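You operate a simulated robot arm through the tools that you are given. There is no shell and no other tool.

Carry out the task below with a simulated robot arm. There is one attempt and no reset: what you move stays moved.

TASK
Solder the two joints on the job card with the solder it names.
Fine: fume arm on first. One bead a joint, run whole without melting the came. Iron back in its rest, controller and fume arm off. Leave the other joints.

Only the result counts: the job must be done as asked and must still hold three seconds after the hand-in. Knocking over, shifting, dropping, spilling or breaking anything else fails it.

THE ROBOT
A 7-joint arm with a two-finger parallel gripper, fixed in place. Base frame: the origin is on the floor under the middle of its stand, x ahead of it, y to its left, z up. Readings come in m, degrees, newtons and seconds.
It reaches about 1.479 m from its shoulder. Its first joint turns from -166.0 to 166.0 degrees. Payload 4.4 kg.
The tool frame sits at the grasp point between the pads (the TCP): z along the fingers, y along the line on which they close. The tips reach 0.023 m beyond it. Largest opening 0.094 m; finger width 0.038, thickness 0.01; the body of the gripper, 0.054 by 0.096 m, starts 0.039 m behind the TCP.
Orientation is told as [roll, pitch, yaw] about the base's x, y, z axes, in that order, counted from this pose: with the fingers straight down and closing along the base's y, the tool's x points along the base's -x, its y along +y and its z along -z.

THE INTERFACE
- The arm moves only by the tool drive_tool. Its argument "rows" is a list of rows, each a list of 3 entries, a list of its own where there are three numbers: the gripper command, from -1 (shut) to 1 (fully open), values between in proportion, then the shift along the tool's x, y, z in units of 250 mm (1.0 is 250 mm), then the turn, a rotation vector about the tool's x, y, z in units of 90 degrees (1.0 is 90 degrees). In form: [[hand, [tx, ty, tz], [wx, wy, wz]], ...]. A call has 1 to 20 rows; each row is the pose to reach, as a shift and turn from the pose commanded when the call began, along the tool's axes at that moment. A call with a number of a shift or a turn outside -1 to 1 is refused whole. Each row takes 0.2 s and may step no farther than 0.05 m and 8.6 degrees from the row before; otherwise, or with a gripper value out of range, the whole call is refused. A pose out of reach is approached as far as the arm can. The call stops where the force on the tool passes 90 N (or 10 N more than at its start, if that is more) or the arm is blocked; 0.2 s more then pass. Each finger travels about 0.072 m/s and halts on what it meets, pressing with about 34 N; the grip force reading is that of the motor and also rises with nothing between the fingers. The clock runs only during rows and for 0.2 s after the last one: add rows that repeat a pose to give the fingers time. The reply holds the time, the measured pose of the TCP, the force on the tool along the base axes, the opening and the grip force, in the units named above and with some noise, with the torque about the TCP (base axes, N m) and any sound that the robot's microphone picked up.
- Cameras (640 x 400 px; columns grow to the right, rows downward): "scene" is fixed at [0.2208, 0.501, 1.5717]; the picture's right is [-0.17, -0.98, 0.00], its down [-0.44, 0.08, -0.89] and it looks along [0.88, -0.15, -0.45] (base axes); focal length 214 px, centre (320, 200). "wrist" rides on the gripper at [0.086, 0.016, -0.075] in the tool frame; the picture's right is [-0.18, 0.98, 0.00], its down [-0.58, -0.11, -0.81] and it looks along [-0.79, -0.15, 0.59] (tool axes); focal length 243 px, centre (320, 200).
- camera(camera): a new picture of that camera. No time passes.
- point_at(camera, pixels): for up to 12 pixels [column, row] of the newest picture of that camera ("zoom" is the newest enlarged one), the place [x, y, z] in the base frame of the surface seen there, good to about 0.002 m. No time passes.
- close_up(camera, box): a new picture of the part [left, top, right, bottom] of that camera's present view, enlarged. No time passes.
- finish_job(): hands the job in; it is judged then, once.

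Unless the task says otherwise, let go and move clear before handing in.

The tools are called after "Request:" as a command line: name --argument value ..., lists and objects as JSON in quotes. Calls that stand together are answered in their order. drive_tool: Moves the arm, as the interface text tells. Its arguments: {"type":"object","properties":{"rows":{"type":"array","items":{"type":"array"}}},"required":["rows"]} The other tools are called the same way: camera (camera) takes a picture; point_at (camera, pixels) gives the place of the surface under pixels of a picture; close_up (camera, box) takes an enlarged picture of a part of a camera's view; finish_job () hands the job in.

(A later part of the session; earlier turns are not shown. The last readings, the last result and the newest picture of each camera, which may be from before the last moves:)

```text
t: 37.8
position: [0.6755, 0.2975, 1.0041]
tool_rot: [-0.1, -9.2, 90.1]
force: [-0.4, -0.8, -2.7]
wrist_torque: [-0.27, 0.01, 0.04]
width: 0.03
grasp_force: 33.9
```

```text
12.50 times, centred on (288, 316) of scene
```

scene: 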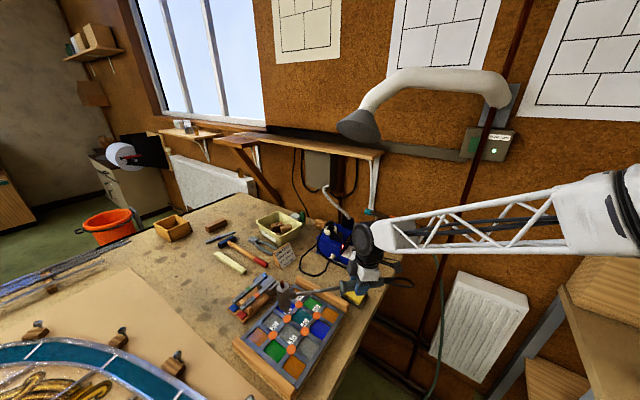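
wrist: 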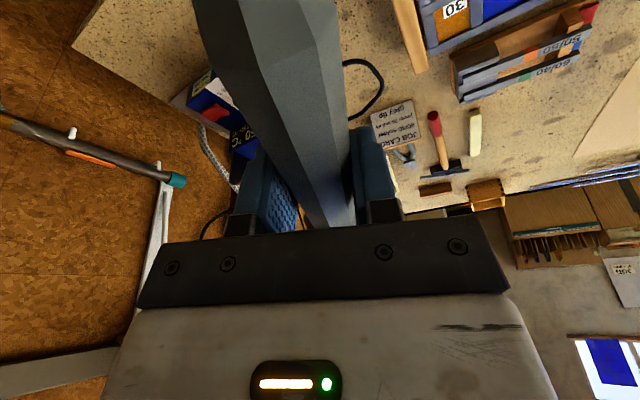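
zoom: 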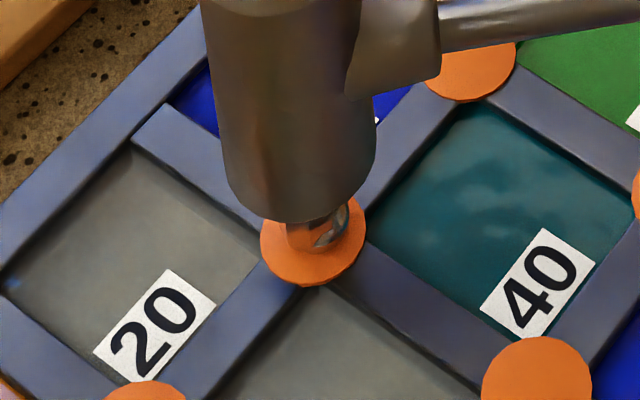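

Light contact now (torque eased from -0.57 to -0.27). I'll hold briefly and look at the bead.

Request:
drive_tool --rows '[[-1, [0.0002, 0, 0.001], [0, 0, 0]], [-1, [0.0002, 0, 0.001], [0, 0, 0]]]'

Request:
close_up --camera "scene" --box '[270, 300, 305, 332]'

```text
t: 38.4
position: [0.6757, 0.2974, 1.0027]
tool_rot: [-0.1, -9.2, 90.1]
force: [-0.2, 0.5, -2.5]
wrist_torque: [0.12, 0.0, -0.03]
width: 0.0303
grasp_force: 34.3
```

```text
12.50 times, centred on (288, 316) of scene
```

zoom: 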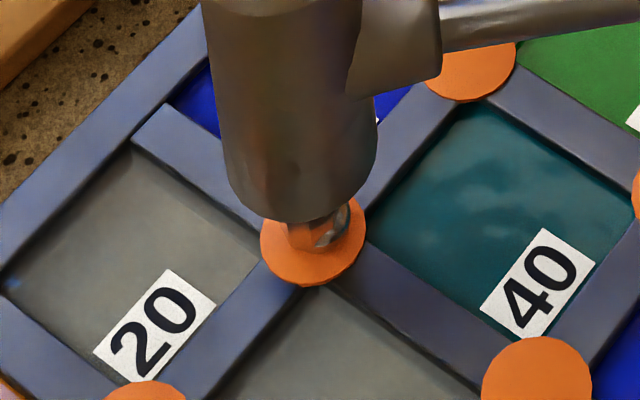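

Contact is firmer but the bead has not visibly run yet. I'll hold a little longer in short looks.

Request:
drive_tool --rows '[[-1, [0, 0, 0], [0, 0, 0]]]'

Request:
close_up --camera "scene" --box '[275, 305, 300, 328]'

```text
t: 38.8
position: [0.6759, 0.2969, 1.0023]
tool_rot: [0.0, -9.3, 90.1]
force: [-0.3, 1.7, -1.4]
wrist_torque: [0.23, -0.02, -0.04]
width: 0.0305
grasp_force: 33.8
```

```text
16.00 times, centred on (288, 316) of scene
```

zoom: 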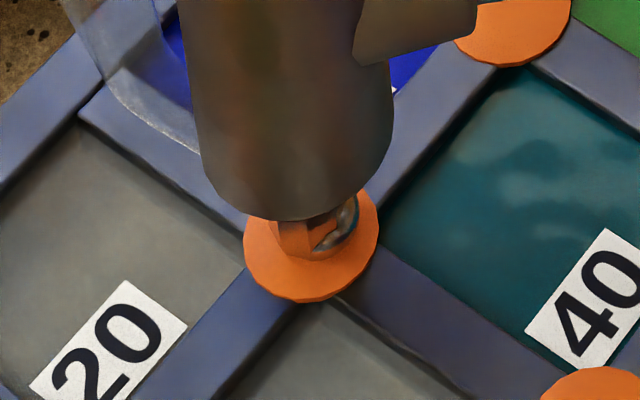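

A wisp of fume has appeared beside the head (upper left), so the flux is reacting. I'll hold another short moment and look again.

Request:
drive_tool --rows '[[-1, [0, 0, 0], [0, 0, 0]]]'

Request:
close_up --camera "scene" --box '[275, 305, 300, 328]'

```text
t: 39.2
position: [0.6752, 0.2984, 1.0035]
tool_rot: [0.0, -9.2, 90.1]
force: [1.4, 0.6, -0.4]
wrist_torque: [0.43, -0.01, -0.09]
width: 0.0305
grasp_force: 33.8
```

```text
16.00 times, centred on (288, 316) of scene
```

zoom: 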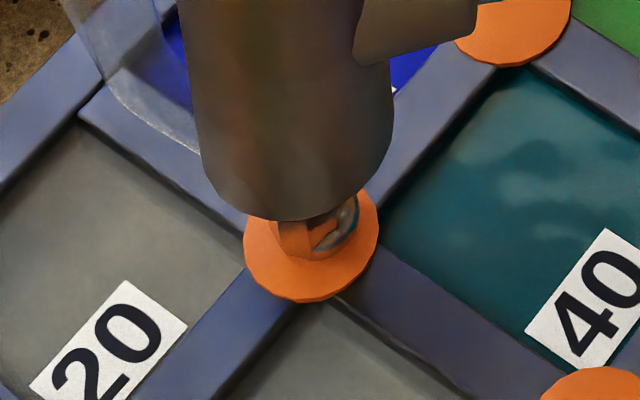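

The bead is still on the tip after about 1.4 s of contact. I'll continue in 0.4 s steps.

Request:
drive_tool --rows '[[-1, [0, 0, 0], [0, 0, 0]]]'

Request:
close_up --camera "scene" --box '[275, 305, 300, 328]'

```text
t: 39.6
position: [0.6743, 0.2971, 1.003]
tool_rot: [-0.1, -9.1, 90.1]
force: [0.4, -0.7, -0.4]
wrist_torque: [0.35, -0.01, -0.04]
width: 0.0304
grasp_force: 34.2
```

```text
16.00 times, centred on (288, 316) of scene
```

zoom: 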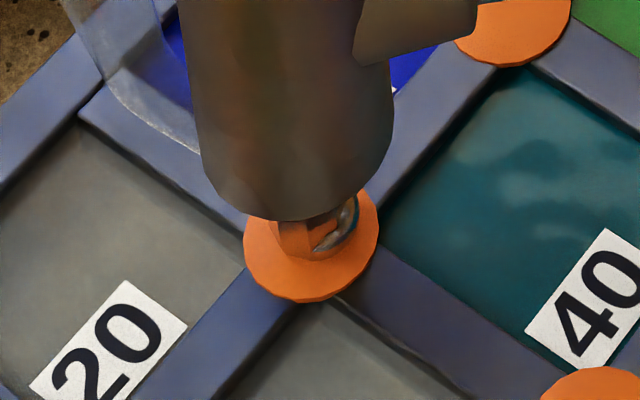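

No change yet at about 1.8 s. I'll check the wider view of the smoke and the display at no time cost.

Request:
close_up --camera "scene" --box '[240, 250, 340, 340]'

Request:
camera --camera "wrist"

Request:
close_up --camera "scene" --box '[280, 305, 296, 321]'

```text
4.44 times, centred on (290, 295) of scene
```

zoom: 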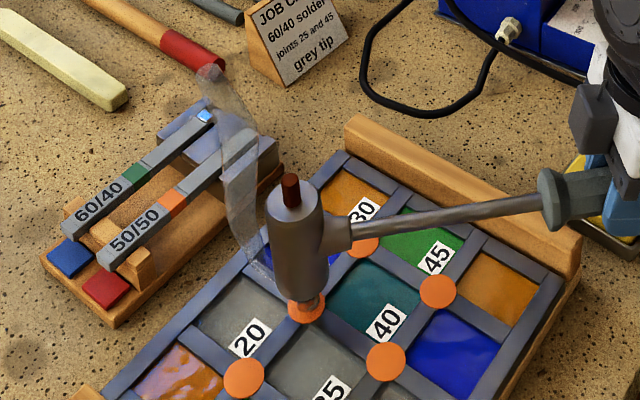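

```text
taken
```

wrist: 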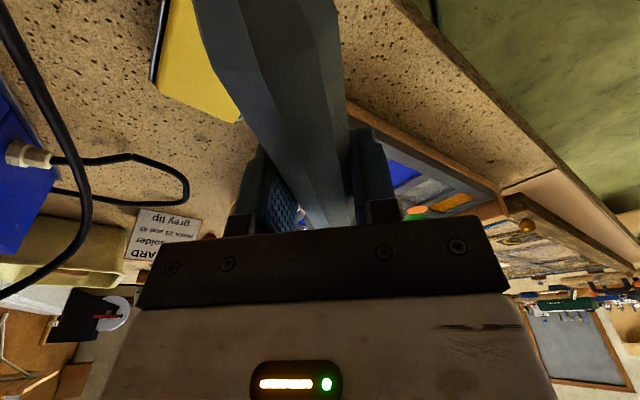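

```text
16.00 times, centred on (288, 313) of scene
```

zoom: 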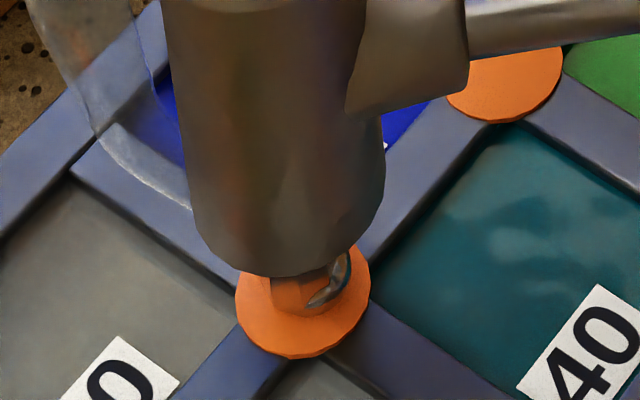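

Smoke is rising from the joint, so it is heating. I'll hold another 0.4 s and check again.

Request:
drive_tool --rows '[[-1, [0, 0, 0], [0, 0, 0]]]'

Request:
close_up --camera "scene" --box '[280, 305, 296, 321]'

```text
t: 40.0
position: [0.6751, 0.2972, 1.0037]
tool_rot: [0.0, -9.3, 90.1]
force: [-0.6, 0.0, -0.3]
wrist_torque: [0.27, 0.0, -0.1]
width: 0.0303
grasp_force: 34.4
```

```text
16.00 times, centred on (288, 313) of scene
```

zoom: 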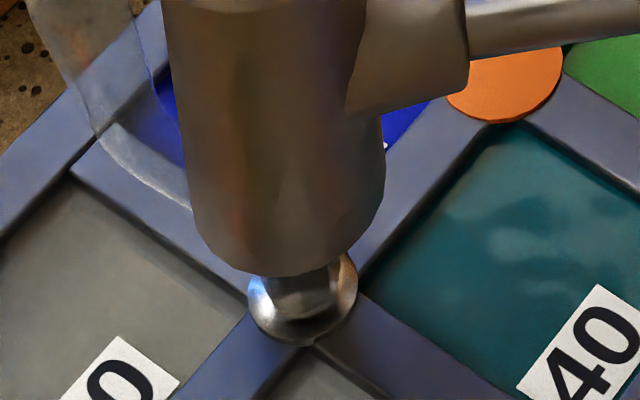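

The disc has turned fully silver: the bead has run. I'll lift straight off immediately.

Request:
drive_tool --rows '[[-1, [-0.0128, 0, -0.079], [0, 0, 0]], [-1, [-0.032, 0, -0.1974], [0, 0, 0]]]'

Request:
close_up --camera "scene" --box '[270, 290, 310, 330]'

```text
t: 40.6
position: [0.6752, 0.2962, 1.0516]
tool_rot: [-0.1, -9.2, 90.1]
force: [-0.3, -0.8, -4.3]
wrist_torque: [-0.58, -0.02, -0.01]
width: 0.0305
grasp_force: 33.5
```

```text
10.00 times, centred on (290, 310) of scene
```

zoom: 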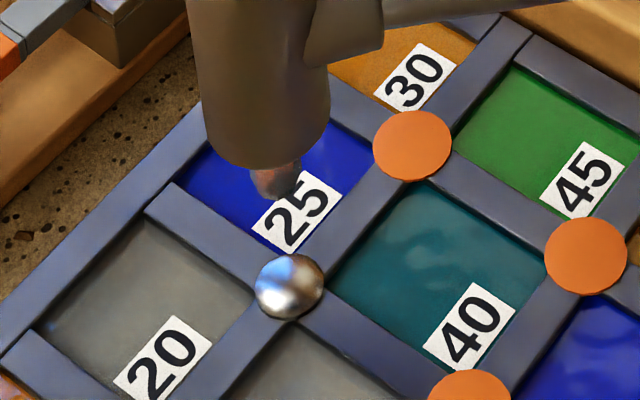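

Joint 25 now carries one clean silver bead (zoom (289,286)) and the came around it is intact. I'll go back to the 60/40 stick for the second bead by retracing the same path.

Request:
drive_tool --rows '[[-1, [-0.1113, -0.0577, -0.01], [0, 0, 0]], [-1, [-0.2227, -0.1153, -0.01], [0, 0, 0]], [-1, [-0.334, -0.173, 0.01], [0, 0, 0]], [-1, [-0.4453, -0.2307, 0.045], [0, 0, 0]], [-1, [-0.5567, -0.2883, 0.085], [0, 0, 0]], [-1, [-0.668, -0.346, 0.1248], [0, 0, 0]]]'

Request:
close_up --camera "scene" --box '[230, 280, 260, 308]'

Request:
close_up --camera "scene" --box '[260, 290, 360, 380]'

```text
t: 42.0
position: [0.7606, 0.4656, 1.0503]
tool_rot: [-0.1, -9.2, 90.1]
force: [-0.8, -0.1, -3.8]
wrist_torque: [-0.55, -0.04, 0.0]
width: 0.0304
grasp_force: 33.7
```

```text
14.29 times, centred on (245, 294) of scene
```

zoom: 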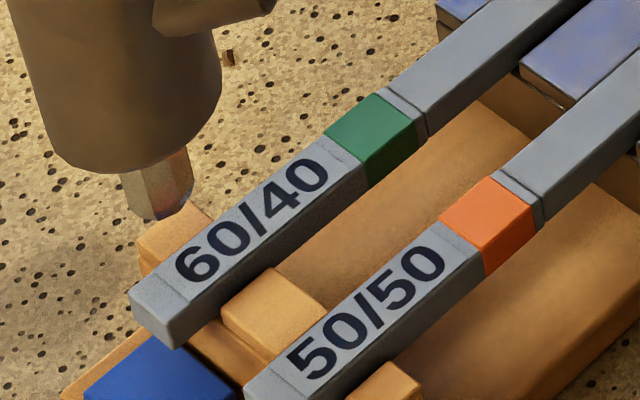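

```text
4.44 times, centred on (310, 335) of scene
```

zoom: 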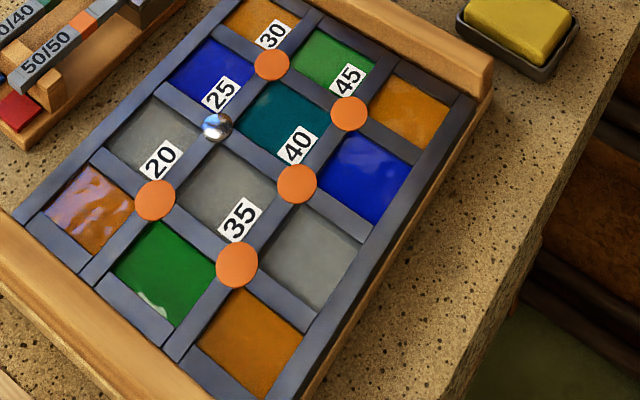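

The tip is clean and back over the stick's end. I'll lower it to the same contact pose and hold about a second.

Request:
drive_tool --rows '[[-1, [0.009, 0, 0.0553], [0, 0, 0]], [-1, [0.016, 0, 0.0987], [0, 0, 0]], [-1, [0.0192, 0, 0.1184], [0, 0, 0]], [-1, [0.0192, 0, 0.1184], [0, 0, 0]], [-1, [0.0192, 0, 0.1184], [0, 0, 0]], [-1, [0.0192, 0, 0.1184], [0, 0, 0]]]'

Request:
close_up --camera "scene" --box '[230, 280, 260, 308]'

```text
t: 43.4
position: [0.7626, 0.467, 1.0203]
tool_rot: [0.0, -9.2, 90.1]
force: [0.1, 0.9, -2.8]
wrist_torque: [-0.25, 0.02, 0.0]
width: 0.0302
grasp_force: 33.8
```

```text
14.29 times, centred on (245, 294) of scene
```

zoom: 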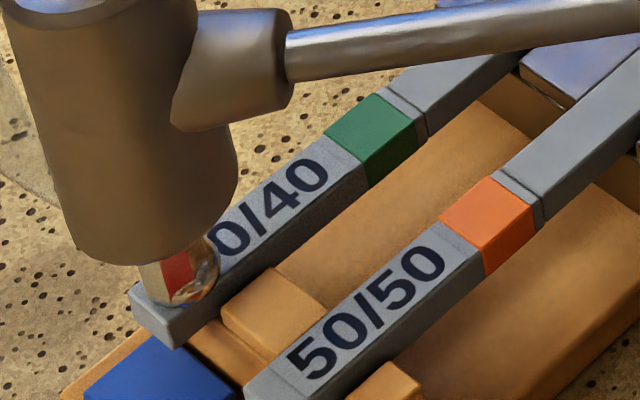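

A second bead has formed at the tip. I'll lift it clear and check.

Request:
drive_tool --rows '[[-1, [-0.0064, 0, -0.0395], [0, 0, 0]], [-1, [-0.0192, 0, -0.1184], [0, 0, 0]]]'

Request:
close_up --camera "scene" --box '[230, 280, 260, 308]'

```text
t: 44.0
position: [0.7614, 0.4679, 1.0493]
tool_rot: [0.0, -9.2, 90.2]
force: [-0.1, 0.2, -5.2]
wrist_torque: [-0.56, -0.01, 0.0]
width: 0.0305
grasp_force: 34.0
```

```text
14.29 times, centred on (245, 294) of scene
```

zoom: 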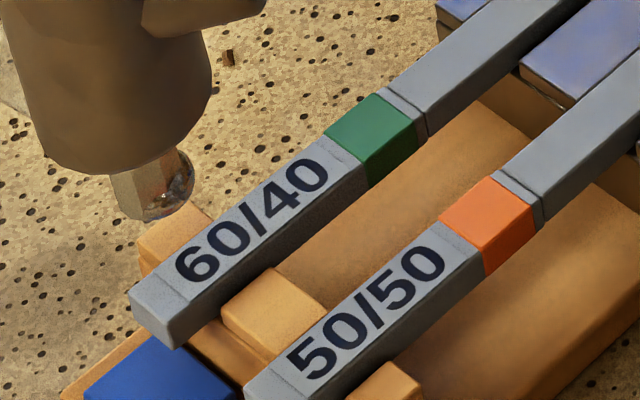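

The bead is on the tip. I'll carry it towards joint 45, keeping the tip above 0.97.

Request:
drive_tool --rows '[[-1, [0.15, 0.0525, -0.04], [0, 0, 0]], [-1, [0.3, 0.105, -0.08], [0, 0, 0]], [-1, [0.45, 0.1575, -0.11], [0, 0, 0]], [-1, [0.6, 0.21, -0.12], [0, 0, 0]], [-1, [0.75, 0.2625, -0.12], [0, 0, 0]], [-1, [0.9, 0.315, -0.12], [0, 0, 0]]]'

Request:
drive_tool --rows '[[-1, [0.075, 0.026, -0.003], [0, 0, 0]], [-1, [0.149, 0.052, -0.0056], [0, 0, 0]]]'

Request:
close_up --camera "scene" --box '[290, 285, 335, 330]'

```text
t: 45.4
position: [0.6821, 0.2404, 1.0415]
tool_rot: [0.0, -9.1, 90.1]
force: [0.9, -1.3, -4.2]
wrist_torque: [-0.57, -0.02, -0.01]
width: 0.0302
grasp_force: 34.1
```

```text
t: 46.0
position: [0.6678, 0.2039, 1.0389]
tool_rot: [-0.1, -9.3, 90.0]
force: [1.3, 0.8, -4.2]
wrist_torque: [-0.57, -0.01, -0.02]
width: 0.0301
grasp_force: 33.8
```

```text
8.89 times, centred on (312, 308) of scene
```

zoom: 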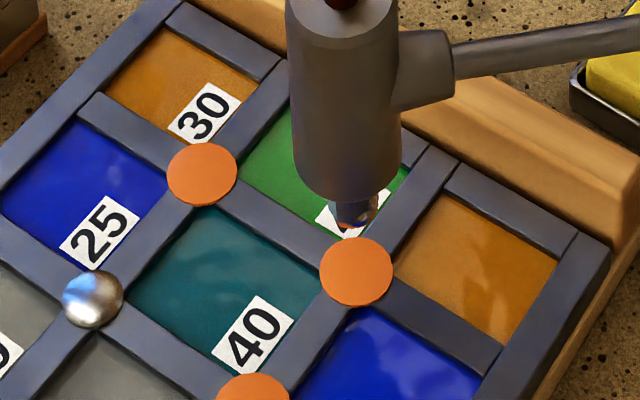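

Request:
point_at --camera "zoom" --pixels '[[335, 212], [345, 215], [355, 218], [350, 225], [365, 208], [356, 272], [322, 272], [390, 272], [356, 242], [356, 303], [330, 205], [372, 205]]'

Request:
close_up --camera "scene" --box '[300, 298, 330, 325]'

```text
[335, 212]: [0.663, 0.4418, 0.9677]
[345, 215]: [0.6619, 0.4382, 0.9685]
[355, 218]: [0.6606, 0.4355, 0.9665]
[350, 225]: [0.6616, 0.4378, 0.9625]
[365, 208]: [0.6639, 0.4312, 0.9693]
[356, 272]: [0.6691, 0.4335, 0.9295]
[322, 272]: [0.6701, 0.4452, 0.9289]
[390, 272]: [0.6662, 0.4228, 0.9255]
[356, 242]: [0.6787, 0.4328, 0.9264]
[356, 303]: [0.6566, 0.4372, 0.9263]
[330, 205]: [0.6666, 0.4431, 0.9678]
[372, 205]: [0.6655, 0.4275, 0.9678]
```

```text
14.81 times, centred on (315, 312) of scene
```

zoom: 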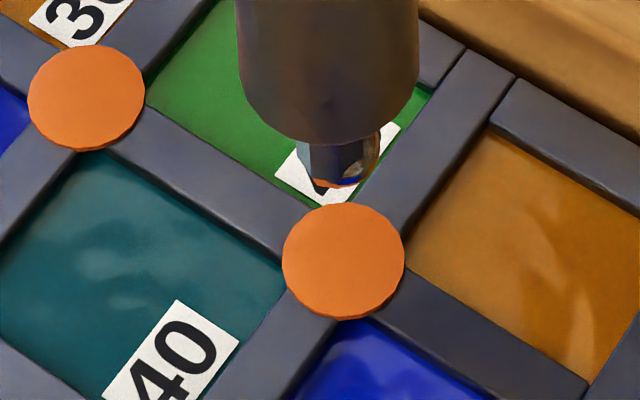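

The tip's centre is within about 2 mm of joint 45's disc centre (0.668, 0.434). I'll descend to just above it.

Request:
drive_tool --rows '[[-1, [0.01, 0, 0.05], [0, 0, 0]], [-1, [0.018, 0, 0.095], [0, 0, 0]], [-1, [0.0237, 0, 0.1218], [0, 0, 0]]]'

Request:
close_up --camera "scene" --box '[300, 298, 330, 325]'

```text
t: 46.8
position: [0.6709, 0.2028, 1.0067]
tool_rot: [-0.1, -9.1, 90.1]
force: [-0.1, 0.0, -3.7]
wrist_torque: [-0.57, 0.01, -0.01]
width: 0.0303
grasp_force: 34.5
```

```text
14.81 times, centred on (315, 312) of scene
```

zoom: 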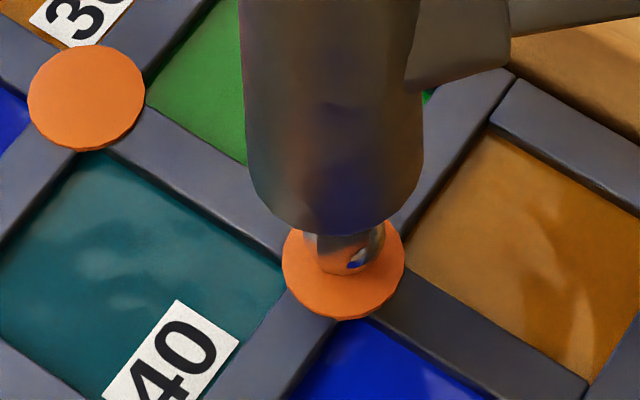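

The tip is centred on the disc, about 3 mm up. I'll lower to contact and hold briefly.

Request:
drive_tool --rows '[[-1, [0.0014, 0, 0.0087], [0, 0, 0]], [-1, [0.0024, 0, 0.0146], [0, 0, 0]], [-1, [0.0026, 0, 0.016], [0, 0, 0]]]'

Request:
close_up --camera "scene" --box '[300, 298, 330, 325]'

```text
t: 47.6
position: [0.67, 0.2022, 1.004]
tool_rot: [0.0, -9.4, 90.0]
force: [0.8, 2.6, 4.3]
wrist_torque: [1.53, -0.13, -0.34]
width: 0.0304
grasp_force: 34.2
```

```text
14.81 times, centred on (315, 312) of scene
```

zoom: 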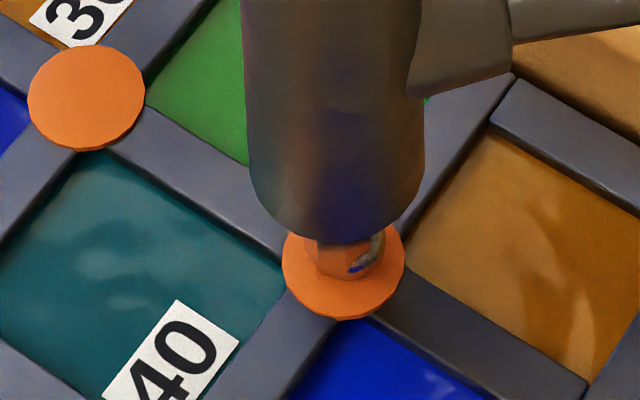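

Contact is firm (about 8 N), so I'll ease off half a millimetre and keep holding, watching for the bead to run.

Request:
drive_tool --rows '[[-1, [-0.0003, 0, -0.002], [0, 0, 0]], [-1, [-0.0003, 0, -0.002], [0, 0, 0]], [-1, [-0.0003, 0, -0.002], [0, 0, 0]]]'

Request:
close_up --camera "scene" --box '[300, 298, 330, 325]'

```text
t: 48.4
position: [0.6699, 0.2021, 1.0039]
tool_rot: [-0.1, -9.3, 90.1]
force: [0.8, 1.4, 1.2]
wrist_torque: [0.7, -0.06, -0.17]
width: 0.0302
grasp_force: 34.0
```

```text
14.81 times, centred on (315, 312) of scene
```

zoom: 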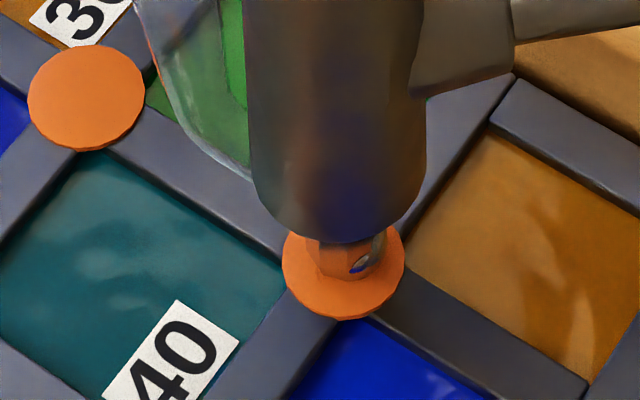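

Smoke has started at joint 45. I'll hold another 0.4 s and look.

Request:
drive_tool --rows '[[-1, [0, 0, 0], [0, 0, 0]]]'

Request:
close_up --camera "scene" --box '[300, 298, 330, 325]'

```text
t: 48.8
position: [0.6701, 0.2021, 1.0044]
tool_rot: [0.0, -9.2, 90.1]
force: [1.3, 0.3, -0.4]
wrist_torque: [0.32, -0.01, -0.14]
width: 0.0302
grasp_force: 33.7
```

```text
14.81 times, centred on (315, 312) of scene
```

zoom: 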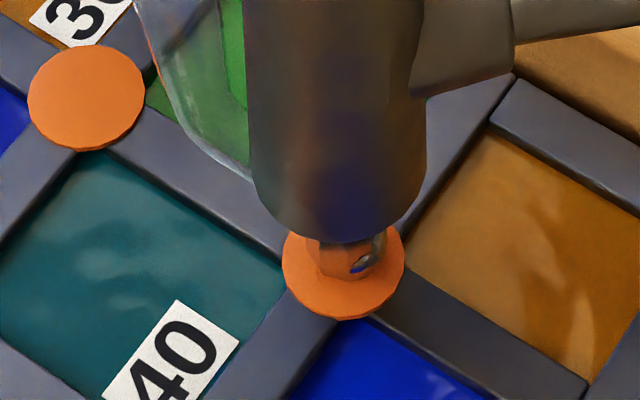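

Still orange with the bead on the tip at about 1.6 s of contact. I'll hold another 0.4 s.

Request:
drive_tool --rows '[[-1, [0, 0, 0], [0, 0, 0]]]'

Request:
close_up --camera "scene" --box '[300, 298, 330, 325]'

```text
t: 49.2
position: [0.6701, 0.2017, 1.0028]
tool_rot: [-0.1, -9.3, 90.2]
force: [0.4, -1.2, -2.3]
wrist_torque: [-0.06, -0.01, -0.07]
width: 0.0302
grasp_force: 33.9
```

```text
14.81 times, centred on (315, 312) of scene
```

zoom: 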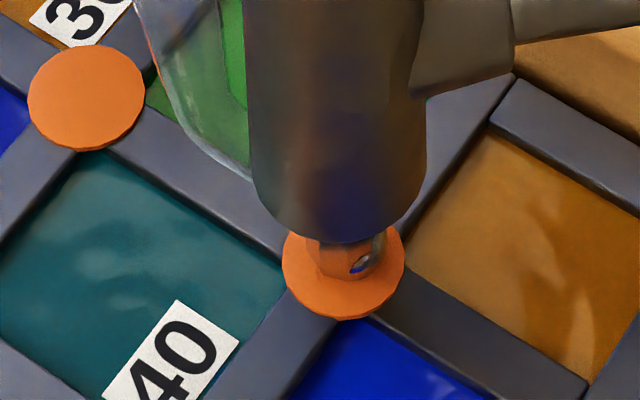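

Contact force is relaxing, so I'll lower 0.3 mm to keep contact and hold 0.4 s more.

Request:
drive_tool --rows '[[-1, [0.0002, 0, 0.0012], [0, 0, 0]]]'

Request:
close_up --camera "scene" --box '[300, 298, 330, 325]'

```text
t: 49.6
position: [0.6691, 0.2027, 1.0025]
tool_rot: [-0.2, -9.2, 90.1]
force: [1.5, 1.8, 0.2]
wrist_torque: [0.56, -0.01, -0.12]
width: 0.0303
grasp_force: 33.7
```

```text
14.81 times, centred on (315, 312) of scene
```

zoom: 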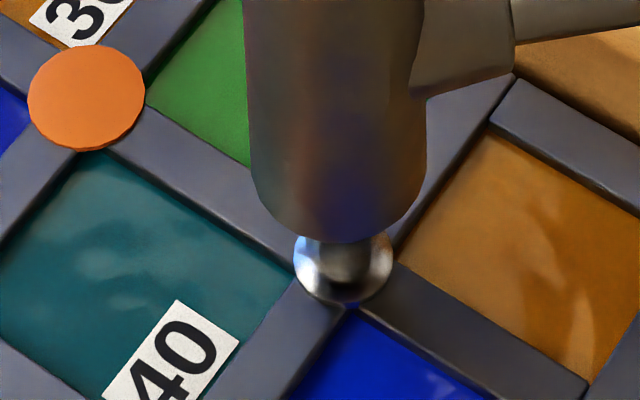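

Joint 45 has turned silver: its bead has run. I'll lift straight off at once.

Request:
drive_tool --rows '[[-1, [-0.0128, 0, -0.079], [0, 0, 0]], [-1, [-0.032, 0, -0.1974], [0, 0, 0]], [-1, [-0.064, 0, -0.395], [0, 0, 0]]]'

Request:
close_up --camera "scene" --box '[265, 285, 335, 345]'

Request:
camera --camera "scene"

```text
t: 50.4
position: [0.6688, 0.2017, 1.1037]
tool_rot: [0.0, -9.3, 90.1]
force: [1.4, -0.8, -5.4]
wrist_torque: [-0.58, -0.02, 0.02]
width: 0.0301
grasp_force: 33.8
```

```text
6.67 times, centred on (300, 315) of scene
```

zoom: 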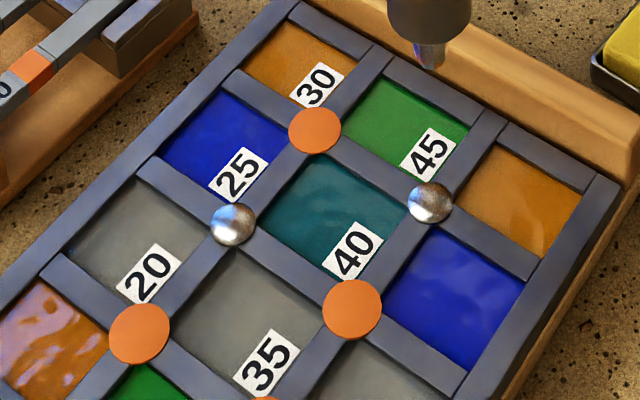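

```text
taken
```

scene: 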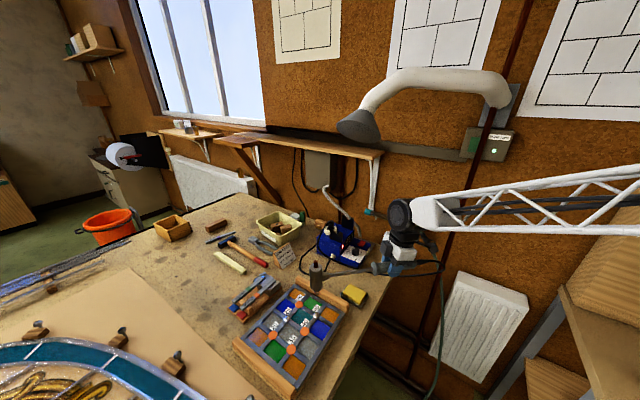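

Both 25 and 45 carry a single shiny bead, and 20, 30, 35 and 40 are untouched. Now I'll raise the iron, restore its original pitch and head back to the rest.

Request:
drive_tool --rows '[[-1, [-0.0993, -0.001, -0.116], [0, -0.0241, 0]], [-1, [-0.1987, -0.002, -0.232], [0, -0.0481, 0]], [-1, [-0.298, -0.003, -0.348], [0, -0.0722, 0]]]'

Request:
drive_tool --rows '[[-1, [-0.0101, -0.0159, 0.0029], [0.0249, 0, 0.0879]], [-1, [-0.0203, -0.0318, 0.0058], [0.0498, 0, 0.1759]], [-1, [-0.0304, -0.0476, 0.0086], [0.0747, 0, 0.2638]], [-1, [-0.0405, -0.0635, 0.0115], [0.0996, 0, 0.3518]], [-1, [-0.0506, -0.0794, 0.0144], [0.1244, 0, 0.4397]], [-1, [-0.0608, -0.0953, 0.0173], [0.1493, 0, 0.5276]], [-1, [-0.0709, -0.1111, 0.0201], [0.1742, 0, 0.6156]], [-1, [-0.081, -0.127, 0.023], [0.1991, 0, 0.7035]]]'

Request:
camera --camera "scene"

```text
t: 51.2
position: [0.6705, 0.2636, 1.2008]
tool_rot: [0.0, -15.7, 90.1]
force: [-0.2, -1.0, -4.8]
wrist_torque: [-0.61, -0.03, 0.0]
width: 0.0306
grasp_force: 33.9
```

```text
t: 53.0
position: [0.7019, 0.2838, 1.2014]
tool_rot: [-0.1, -15.8, 24.1]
force: [-0.7, 0.6, -3.7]
wrist_torque: [-0.28, 0.5, -0.02]
width: 0.03
grasp_force: 34.0
```

```text
taken
```

scene: 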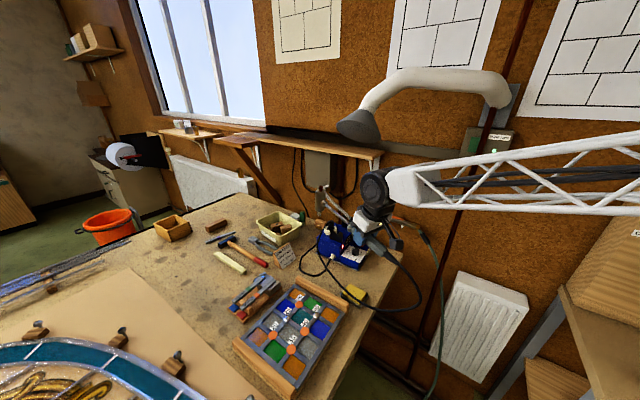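

The iron is halfway back with the cable trailing harmlessly. I'll swing it back to yaw -42 above the rest.

Request:
drive_tool --rows '[[-1, [-0.0872, -0.0087, 0.0302], [0.0222, 0, 0.0784]], [-1, [-0.1744, -0.0173, 0.0604], [0.0444, 0, 0.1568]], [-1, [-0.2617, -0.026, 0.0907], [0.0666, 0, 0.2352]], [-1, [-0.3489, -0.0347, 0.1209], [0.0888, 0, 0.3136]], [-1, [-0.4361, -0.0433, 0.1511], [0.1109, 0, 0.392]], [-1, [-0.5233, -0.052, 0.1813], [0.1331, 0, 0.4704]], [-1, [-0.6106, -0.0607, 0.2116], [0.1553, 0, 0.5488]], [-1, [-0.6978, -0.0693, 0.2418], [0.1775, 0, 0.6272]], [-1, [-0.785, -0.078, 0.272], [0.1997, 0, 0.7056]]]'

Request:
camera --camera "scene"

Request:
close_up --camera "scene" --box '[290, 180, 390, 280]'

Request:
camera --camera "wrist"

```text
t: 55.0
position: [0.8998, 0.3495, 1.1888]
tool_rot: [0.1, -15.9, -41.9]
force: [-0.4, -0.5, -3.8]
wrist_torque: [0.38, 0.42, -0.02]
width: 0.0304
grasp_force: 33.6
```

```text
taken
```

scene: 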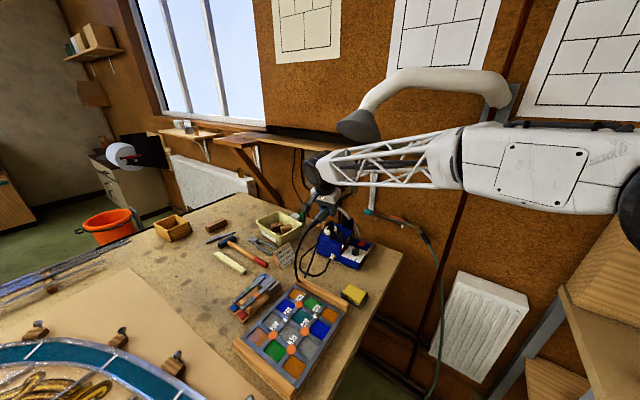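

```text
4.00 times, centred on (340, 230) of scene
```

zoom: 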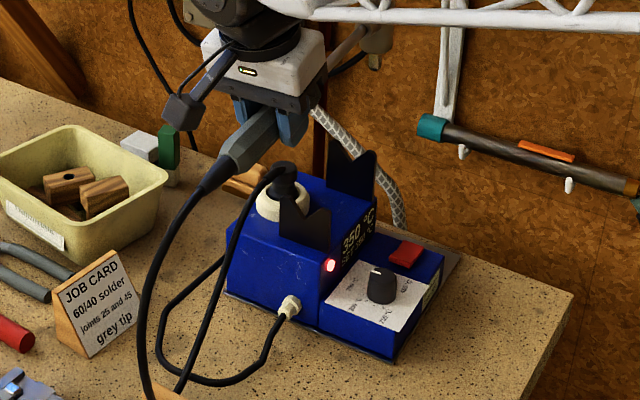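

```text
taken
```

wrist: 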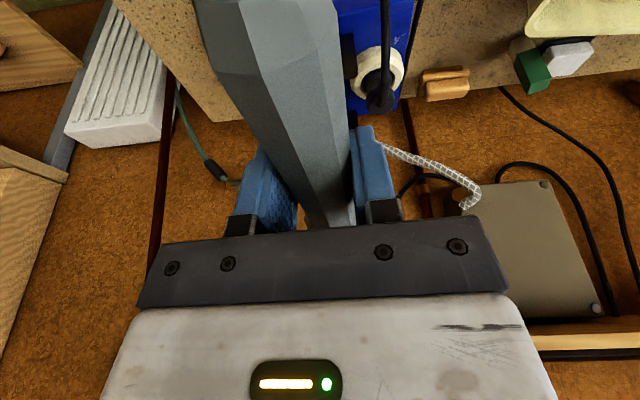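

The iron is back above the rest. I'll measure the notches and the head to make sure the iron has not turned in the grip.

Request:
close_up --camera "scene" --box '[315, 175, 365, 225]'

Request:
close_up --camera "scene" --box '[320, 205, 360, 245]'

```text
8.00 times, centred on (340, 200) of scene
```

zoom: 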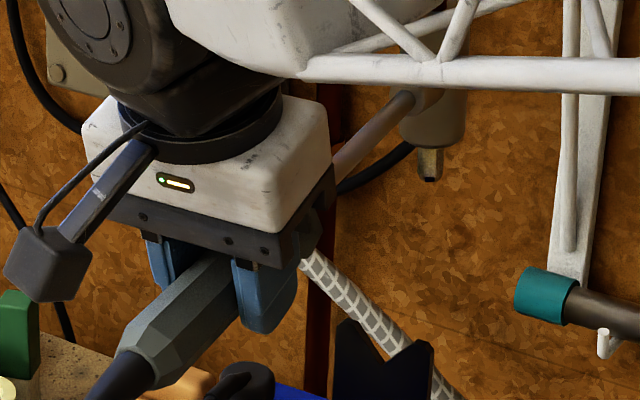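

```text
10.00 times, centred on (340, 225) of scene
```

zoom: 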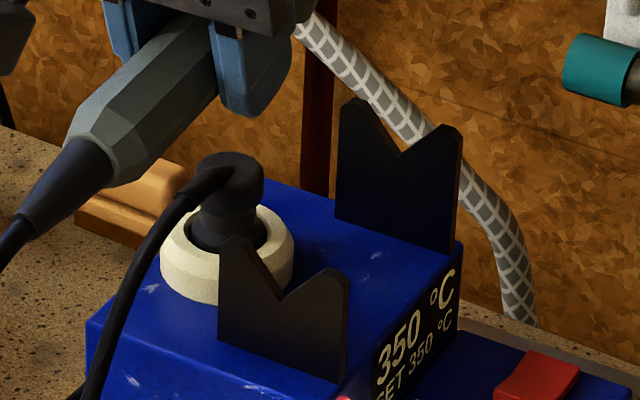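

Request:
point_at --camera "zoom" --pixels '[[281, 306], [270, 300], [292, 303], [232, 245], [340, 278], [402, 162], [392, 157], [412, 158], [352, 108], [455, 134], [280, 330], [402, 190]]'

Request:
close_up --camera "scene" --box '[315, 175, 365, 225]'

Request:
point_at --camera "zoom" --pixels '[[345, 160], [365, 140], [385, 120], [400, 105], [430, 130], [430, 110], [425, 165], [430, 175], [438, 165], [415, 130], [450, 130], [430, 145]]'

```text
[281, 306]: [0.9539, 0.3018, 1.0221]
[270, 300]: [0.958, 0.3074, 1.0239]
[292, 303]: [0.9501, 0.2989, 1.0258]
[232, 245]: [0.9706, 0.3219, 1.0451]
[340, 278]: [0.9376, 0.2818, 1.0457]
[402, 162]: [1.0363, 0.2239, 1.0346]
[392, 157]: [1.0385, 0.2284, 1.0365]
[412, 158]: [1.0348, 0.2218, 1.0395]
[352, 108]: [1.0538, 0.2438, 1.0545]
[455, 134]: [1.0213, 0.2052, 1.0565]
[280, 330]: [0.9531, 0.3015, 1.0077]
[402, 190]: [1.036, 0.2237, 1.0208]
```

```text
8.00 times, centred on (340, 200) of scene
```

zoom: 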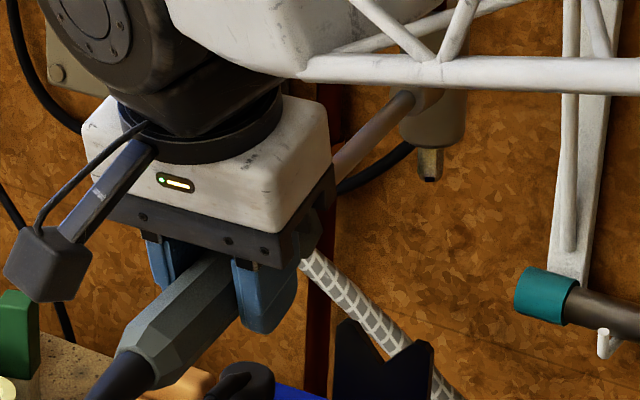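

```text
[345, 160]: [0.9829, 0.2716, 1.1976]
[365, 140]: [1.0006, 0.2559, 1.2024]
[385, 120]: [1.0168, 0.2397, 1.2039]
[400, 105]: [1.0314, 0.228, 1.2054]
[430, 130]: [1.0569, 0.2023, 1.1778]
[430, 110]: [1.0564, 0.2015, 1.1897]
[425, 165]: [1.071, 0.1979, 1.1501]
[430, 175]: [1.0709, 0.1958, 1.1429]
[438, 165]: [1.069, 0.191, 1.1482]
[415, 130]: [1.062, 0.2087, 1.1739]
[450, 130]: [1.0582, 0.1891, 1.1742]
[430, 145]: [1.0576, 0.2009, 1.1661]
```

The shaft's line (6.8° rise, azimuth -42°) still matches the notches, so the iron has not slipped noticeably. I'll descend 13 cm straight down and check before seating.

Request:
drive_tool --rows '[[-1, [0.038, 0.003, 0.125], [0, 0, 0]], [-1, [0.074, 0.003, 0.25], [0, 0, 0]], [-1, [0.11, 0.003, 0.375], [0, 0, 0]], [-1, [0.1455, 0.003, 0.4985], [0, 0, 0]]]'

Request:
close_up --camera "scene" --box '[310, 190, 370, 250]'

Request:
camera --camera "wrist"

```text
t: 56.0
position: [0.8972, 0.3502, 1.0588]
tool_rot: [0.1, -16.0, -41.7]
force: [0.1, 0.8, -3.2]
wrist_torque: [0.35, 0.4, 0.04]
width: 0.0303
grasp_force: 33.4
```

```text
6.67 times, centred on (340, 220) of scene
```

zoom: 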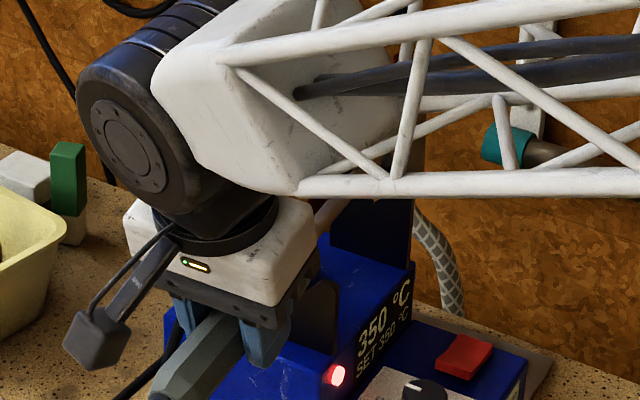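

```text
taken
```

wrist: 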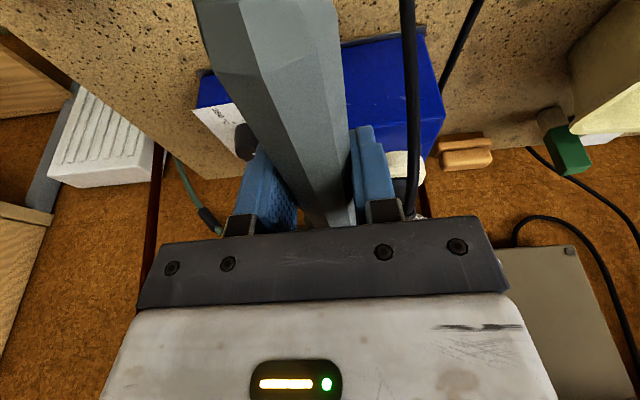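

The wrist view matches the one at grasping, so I'll nudge 1 mm forward and descend 2 cm, then creep into the notches.

Request:
drive_tool --rows '[[-1, [0.007, 0, 0.0385], [0, 0, 0]], [-1, [0.018, 0, 0.0769], [0, 0, 0]]]'

```text
t: 56.6
position: [0.8996, 0.3499, 1.0387]
tool_rot: [0.1, -15.8, -41.7]
force: [-0.2, 0.0, -4.2]
wrist_torque: [0.38, 0.39, -0.03]
width: 0.0301
grasp_force: 34.1
```

No contact yet. I'll creep down 4 mm in 1 mm steps.

Request:
drive_tool --rows '[[-1, [0.0011, 0, 0.0038], [0, 0, 0]], [-1, [0.0022, 0, 0.0077], [0, 0, 0]], [-1, [0.0033, 0, 0.0115], [0, 0, 0]], [-1, [0.0044, 0, 0.0154], [0, 0, 0]]]'

```text
t: 57.6
position: [0.9007, 0.3529, 1.0361]
tool_rot: [0.0, -15.9, -41.8]
force: [-0.4, -0.3, -3.6]
wrist_torque: [0.35, 0.41, 0.0]
width: 0.0302
grasp_force: 33.9
```

Still hanging free. I'll continue 3 mm more.

Request:
drive_tool --rows '[[-1, [0.0011, 0, 0.0038], [0, 0, 0]], [-1, [0.0022, 0, 0.0077], [0, 0, 0]], [-1, [0.0033, 0, 0.0115], [0, 0, 0]]]'

```text
t: 58.4
position: [0.9001, 0.3504, 1.0342]
tool_rot: [0.1, -16.0, -41.7]
force: [-5.2, -5.2, 5.8]
wrist_torque: [-0.85, -1.01, -1.24]
width: 0.0304
grasp_force: 34.0
```

The shaft now touches one flank of the notch (about 7 N sideways). I'll shift 0.7 mm towards -y and lower another millimetre.

Request:
drive_tool --rows '[[-1, [0, -0.0028, 0], [0, 0, 0]], [-1, [0.0008, -0.0028, 0.0027], [0, 0, 0]]]'

```text
t: 59.0
position: [0.8994, 0.35, 1.0323]
tool_rot: [0.1, -15.9, -41.6]
force: [-4.0, -6.3, 5.3]
wrist_torque: [-0.71, -0.94, -1.41]
width: 0.0301
grasp_force: 33.8
```

The side force acts at the rear notch (lever about 0.19 m), and the yaw reads -41.6 instead of -41.9, so I'll turn -0.4° and see if it relaxes.

Request:
drive_tool --rows '[[-1, [0, 0, 0], [0.0012, 0, 0.0043]], [-1, [0, 0, 0], [0.0012, 0, 0.0043]]]'

```text
t: 59.6
position: [0.8992, 0.351, 1.0323]
tool_rot: [0.0, -15.9, -42.0]
force: [4.9, 1.5, 4.5]
wrist_torque: [-0.59, -0.66, 0.76]
width: 0.0302
grasp_force: 33.5
```

The rear notch is carrying the iron while the front isn't yet. I'll pitch the head up 0.5° and lower 1.5 mm so both notches share it.

Request:
drive_tool --rows '[[-1, [0.0008, 0, 0.0029], [-0.0004, -0.0028, -0.0013]], [-1, [0.0016, 0, 0.0058], [-0.0004, -0.0056, -0.0013]]]'

```text
t: 60.2
position: [0.9001, 0.3495, 1.0311]
tool_rot: [0.0, -16.4, -41.9]
force: [-10.4, 0.7, 10.0]
wrist_torque: [-0.23, -0.33, -0.45]
width: 0.0302
grasp_force: 33.8
```

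Both notches now bear on the shaft at the original height (z 1.031), with a little axial push from the handle collar. I'll relieve it by 0.7 mm backwards and 0.4 mm sideways.

Request:
drive_tool --rows '[[-1, [0.003, -0.0014, -0.001], [0, 0, 0]], [-1, [0.003, -0.0014, -0.001], [0, 0, 0]]]'

Request:
close_up --camera "scene" --box '[300, 200, 370, 260]'

```text
t: 60.8
position: [0.8981, 0.3505, 1.0305]
tool_rot: [0.0, -16.4, -42.1]
force: [9.1, -0.3, 9.2]
wrist_torque: [-0.31, -0.3, 0.45]
width: 0.0302
grasp_force: 34.2
```

```text
6.67 times, centred on (335, 230) of scene
```

zoom: 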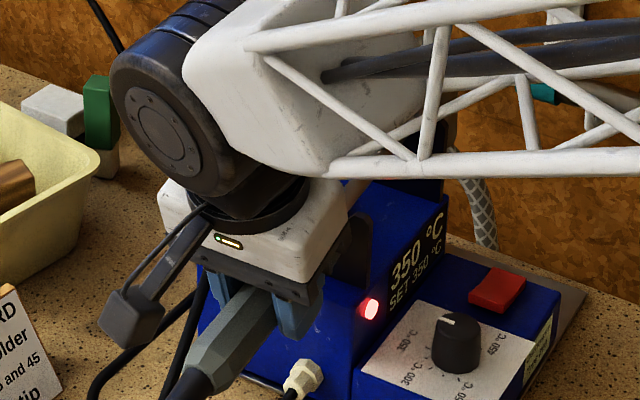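

The small forces flipped sign, so the balanced spot is halfway. I'll go back half that amount and ease up slightly.

Request:
drive_tool --rows '[[-1, [-0.0015, 0.0007, -0.001], [0, 0, 0]], [-1, [-0.0017, 0.0007, -0.0015], [0, 0, 0]]]'

```text
t: 61.4
position: [0.8992, 0.3507, 1.0298]
tool_rot: [0.0, -16.4, -42.0]
force: [7.5, -2.9, 9.4]
wrist_torque: [-0.22, -0.29, 0.19]
width: 0.0304
grasp_force: 34.0
```

What remains is mostly friction under a downward preload. I'll raise half a millimetre to unload before releasing.

Request:
drive_tool --rows '[[-1, [-0.0006, 0, -0.0019], [0, 0, 0]], [-1, [-0.001, 0, -0.003], [0, 0, 0]]]'

```text
t: 62.0
position: [0.8978, 0.351, 1.0297]
tool_rot: [-0.1, -16.4, -41.9]
force: [6.8, 5.2, -2.0]
wrist_torque: [0.26, 0.27, 0.63]
width: 0.0306
grasp_force: 34.0
```

Now nearly unloaded vertically, with about 8 N sideways at the front notch. I'll shift 0.5 mm towards +y and recheck.

Request:
drive_tool --rows '[[-1, [0, 0.0021, 0], [0, 0, 0]], [-1, [0, 0.0021, 0.0006], [0, 0, 0]]]'

```text
t: 62.6
position: [0.8993, 0.3508, 1.0311]
tool_rot: [-0.1, -16.4, -42.1]
force: [-12.3, -5.0, 0.7]
wrist_torque: [0.18, 0.16, -0.83]
width: 0.0305
grasp_force: 34.1
```

Request:
drive_tool --rows '[[-1, [0, -0.0012, 0], [0, 0, 0]], [-1, [0, -0.0012, 0], [0, 0, 0]]]'

```text
t: 63.2
position: [0.8987, 0.3506, 1.0324]
tool_rot: [0.0, -16.4, -42.0]
force: [-8.4, -4.7, -0.7]
wrist_torque: [0.21, 0.22, -0.66]
width: 0.0303
grasp_force: 34.0
```

Sideways load is falling (about -9 N). I'll shift another 0.3 mm.

Request:
drive_tool --rows '[[-1, [0, -0.0014, 0], [0, 0, 0]], [-1, [0, -0.0014, 0], [0, 0, 0]]]'

```text
t: 63.8
position: [0.8987, 0.3503, 1.031]
tool_rot: [0.0, -16.4, -42.0]
force: [0.5, 0.0, -3.5]
wrist_torque: [0.4, 0.41, 0.0]
width: 0.0299
grasp_force: 34.1
```

The iron hangs force-free just above its seat. I'll lower 0.5 mm and open the fingers gently.

Request:
drive_tool --rows '[[-1, [0.0006, 0, 0.002], [0, 0, 0]], [-0.3, [0.0006, 0, 0.002], [0, 0, 0]], [-0.1, [0.0006, 0, 0.002], [0, 0, 0]], [0, [0.0006, 0, 0.002], [0, 0, 0]], [0, [0.0006, 0, 0.002], [0, 0, 0]]]'

Request:
camera --camera "wrist"

Request:
close_up --camera "scene" --box '[300, 200, 370, 260]'

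```text
t: 65.0
position: [0.8999, 0.351, 1.0304]
tool_rot: [0.0, -16.4, -42.0]
force: [0.4, 0.3, 0.0]
wrist_torque: [-0.04, 0.02, 0.0]
width: 0.0468
grasp_force: 0.0
```

```text
taken
```

wrist: 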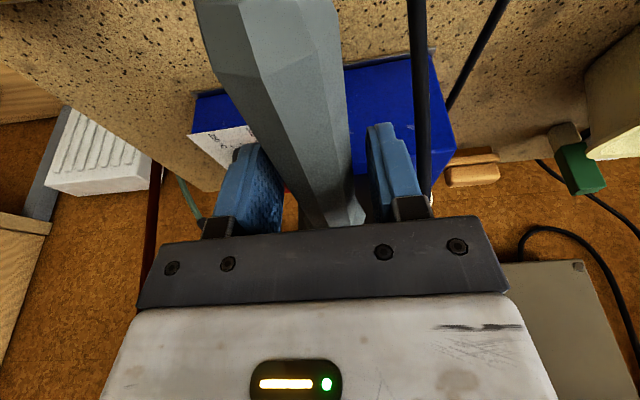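

```text
6.67 times, centred on (335, 230) of scene
```

zoom: 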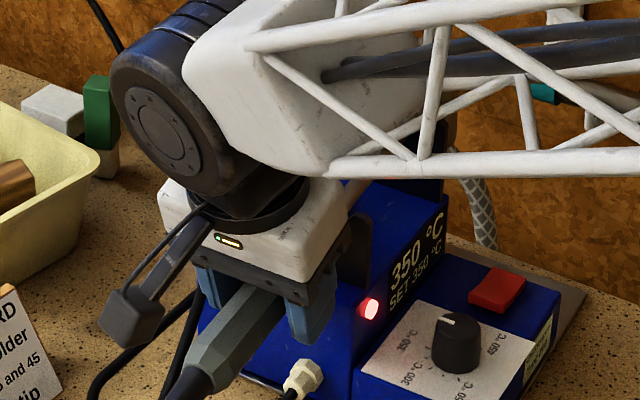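

The iron is released and sits as it did before (handle in the same place in the wrist view). I'll withdraw 0.13 m back along the fingers and check the rest.

Request:
drive_tool --rows '[[0, [0, 0, -0.06], [0, 0, 0]], [0, [0, 0, -0.2], [0, 0, 0]], [0, [0, 0, -0.38], [0, 0, 0]], [0, [0, 0, -0.54], [0, 0, 0]]]'

Request:
close_up --camera "scene" --box '[280, 170, 390, 280]'

Request:
camera --camera "wrist"

```text
t: 66.0
position: [0.8715, 0.3745, 1.158]
tool_rot: [-0.2, -16.4, -41.9]
force: [-0.6, 0.0, -0.4]
wrist_torque: [-0.04, -0.02, -0.03]
width: 0.047
grasp_force: 0.0
```

```text
3.64 times, centred on (335, 225) of scene
```

zoom: 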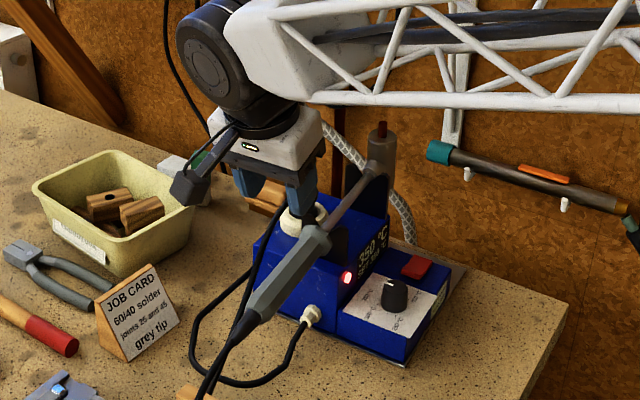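

```text
taken
```

wrist: 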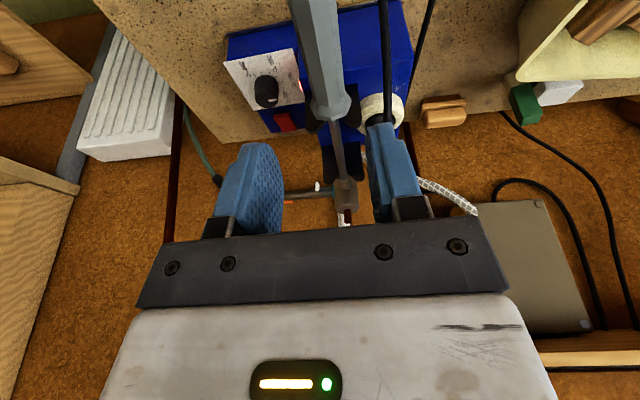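

The iron is back in its rest with the head behind the rear support. Next is the controller's red rocker: I'll enlarge and measure it.

Request:
close_up --camera "scene" --box '[360, 228, 396, 256]'

Request:
point_at --camera "zoom" --pixels '[[265, 175], [300, 160], [240, 200], [290, 200], [320, 180], [280, 140], [330, 150], [255, 215], [310, 210], [240, 260], [400, 230], [180, 260]]'

Request:
close_up --camera "wrist" --box '[240, 70, 330, 150]'

```text
14.29 times, centred on (378, 242) of scene
```

zoom: 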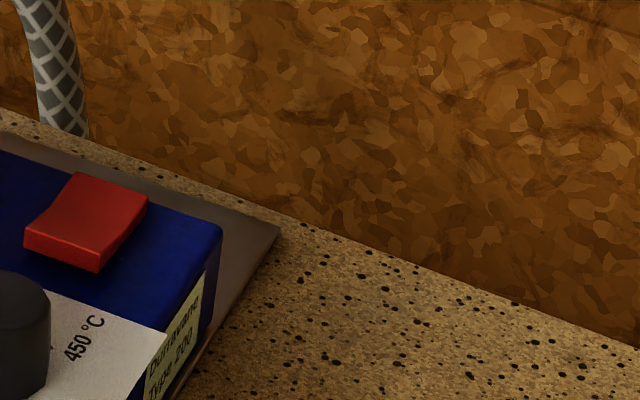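

```text
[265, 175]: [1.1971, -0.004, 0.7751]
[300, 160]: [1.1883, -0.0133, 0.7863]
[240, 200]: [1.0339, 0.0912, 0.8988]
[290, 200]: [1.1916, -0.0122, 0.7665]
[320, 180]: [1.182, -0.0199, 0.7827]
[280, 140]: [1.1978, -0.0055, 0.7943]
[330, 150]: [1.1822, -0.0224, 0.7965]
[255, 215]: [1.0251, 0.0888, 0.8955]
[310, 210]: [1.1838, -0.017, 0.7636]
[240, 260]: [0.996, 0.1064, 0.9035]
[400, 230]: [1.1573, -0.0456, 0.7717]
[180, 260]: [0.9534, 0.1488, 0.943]
```

```text
5.00 times, centred on (285, 110) of wrist
```

zoom: 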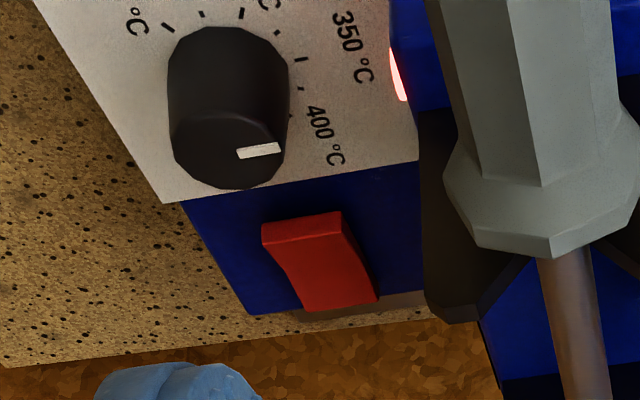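

The rocker is at scene-zoom (85,222), and its front edge (nearest the dial) seems raised. I'll measure points on it.

Request:
close_up --camera "scene" --box '[352, 230, 382, 256]'

Request:
point_at --camera "wrist" --pixels '[[284, 116], [288, 114], [286, 120], [290, 122], [287, 125], [293, 128], [291, 118], [283, 119]]'

```text
15.38 times, centred on (367, 243) of scene
```

zoom: 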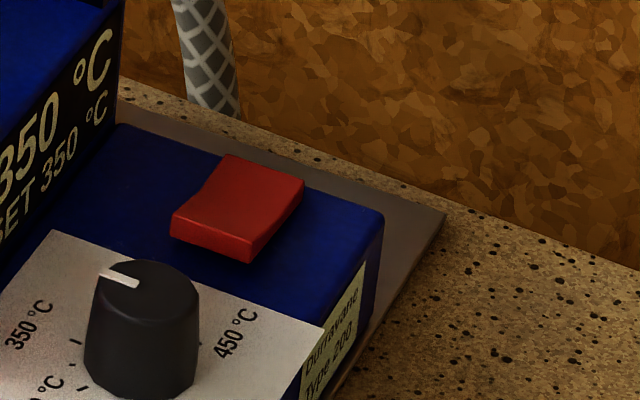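

```text
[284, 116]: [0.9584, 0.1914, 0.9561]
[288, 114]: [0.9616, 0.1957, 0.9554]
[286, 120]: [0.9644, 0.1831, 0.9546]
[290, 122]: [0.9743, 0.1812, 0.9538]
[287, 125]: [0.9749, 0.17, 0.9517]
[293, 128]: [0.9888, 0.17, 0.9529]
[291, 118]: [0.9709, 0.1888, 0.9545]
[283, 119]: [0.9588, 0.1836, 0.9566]
```

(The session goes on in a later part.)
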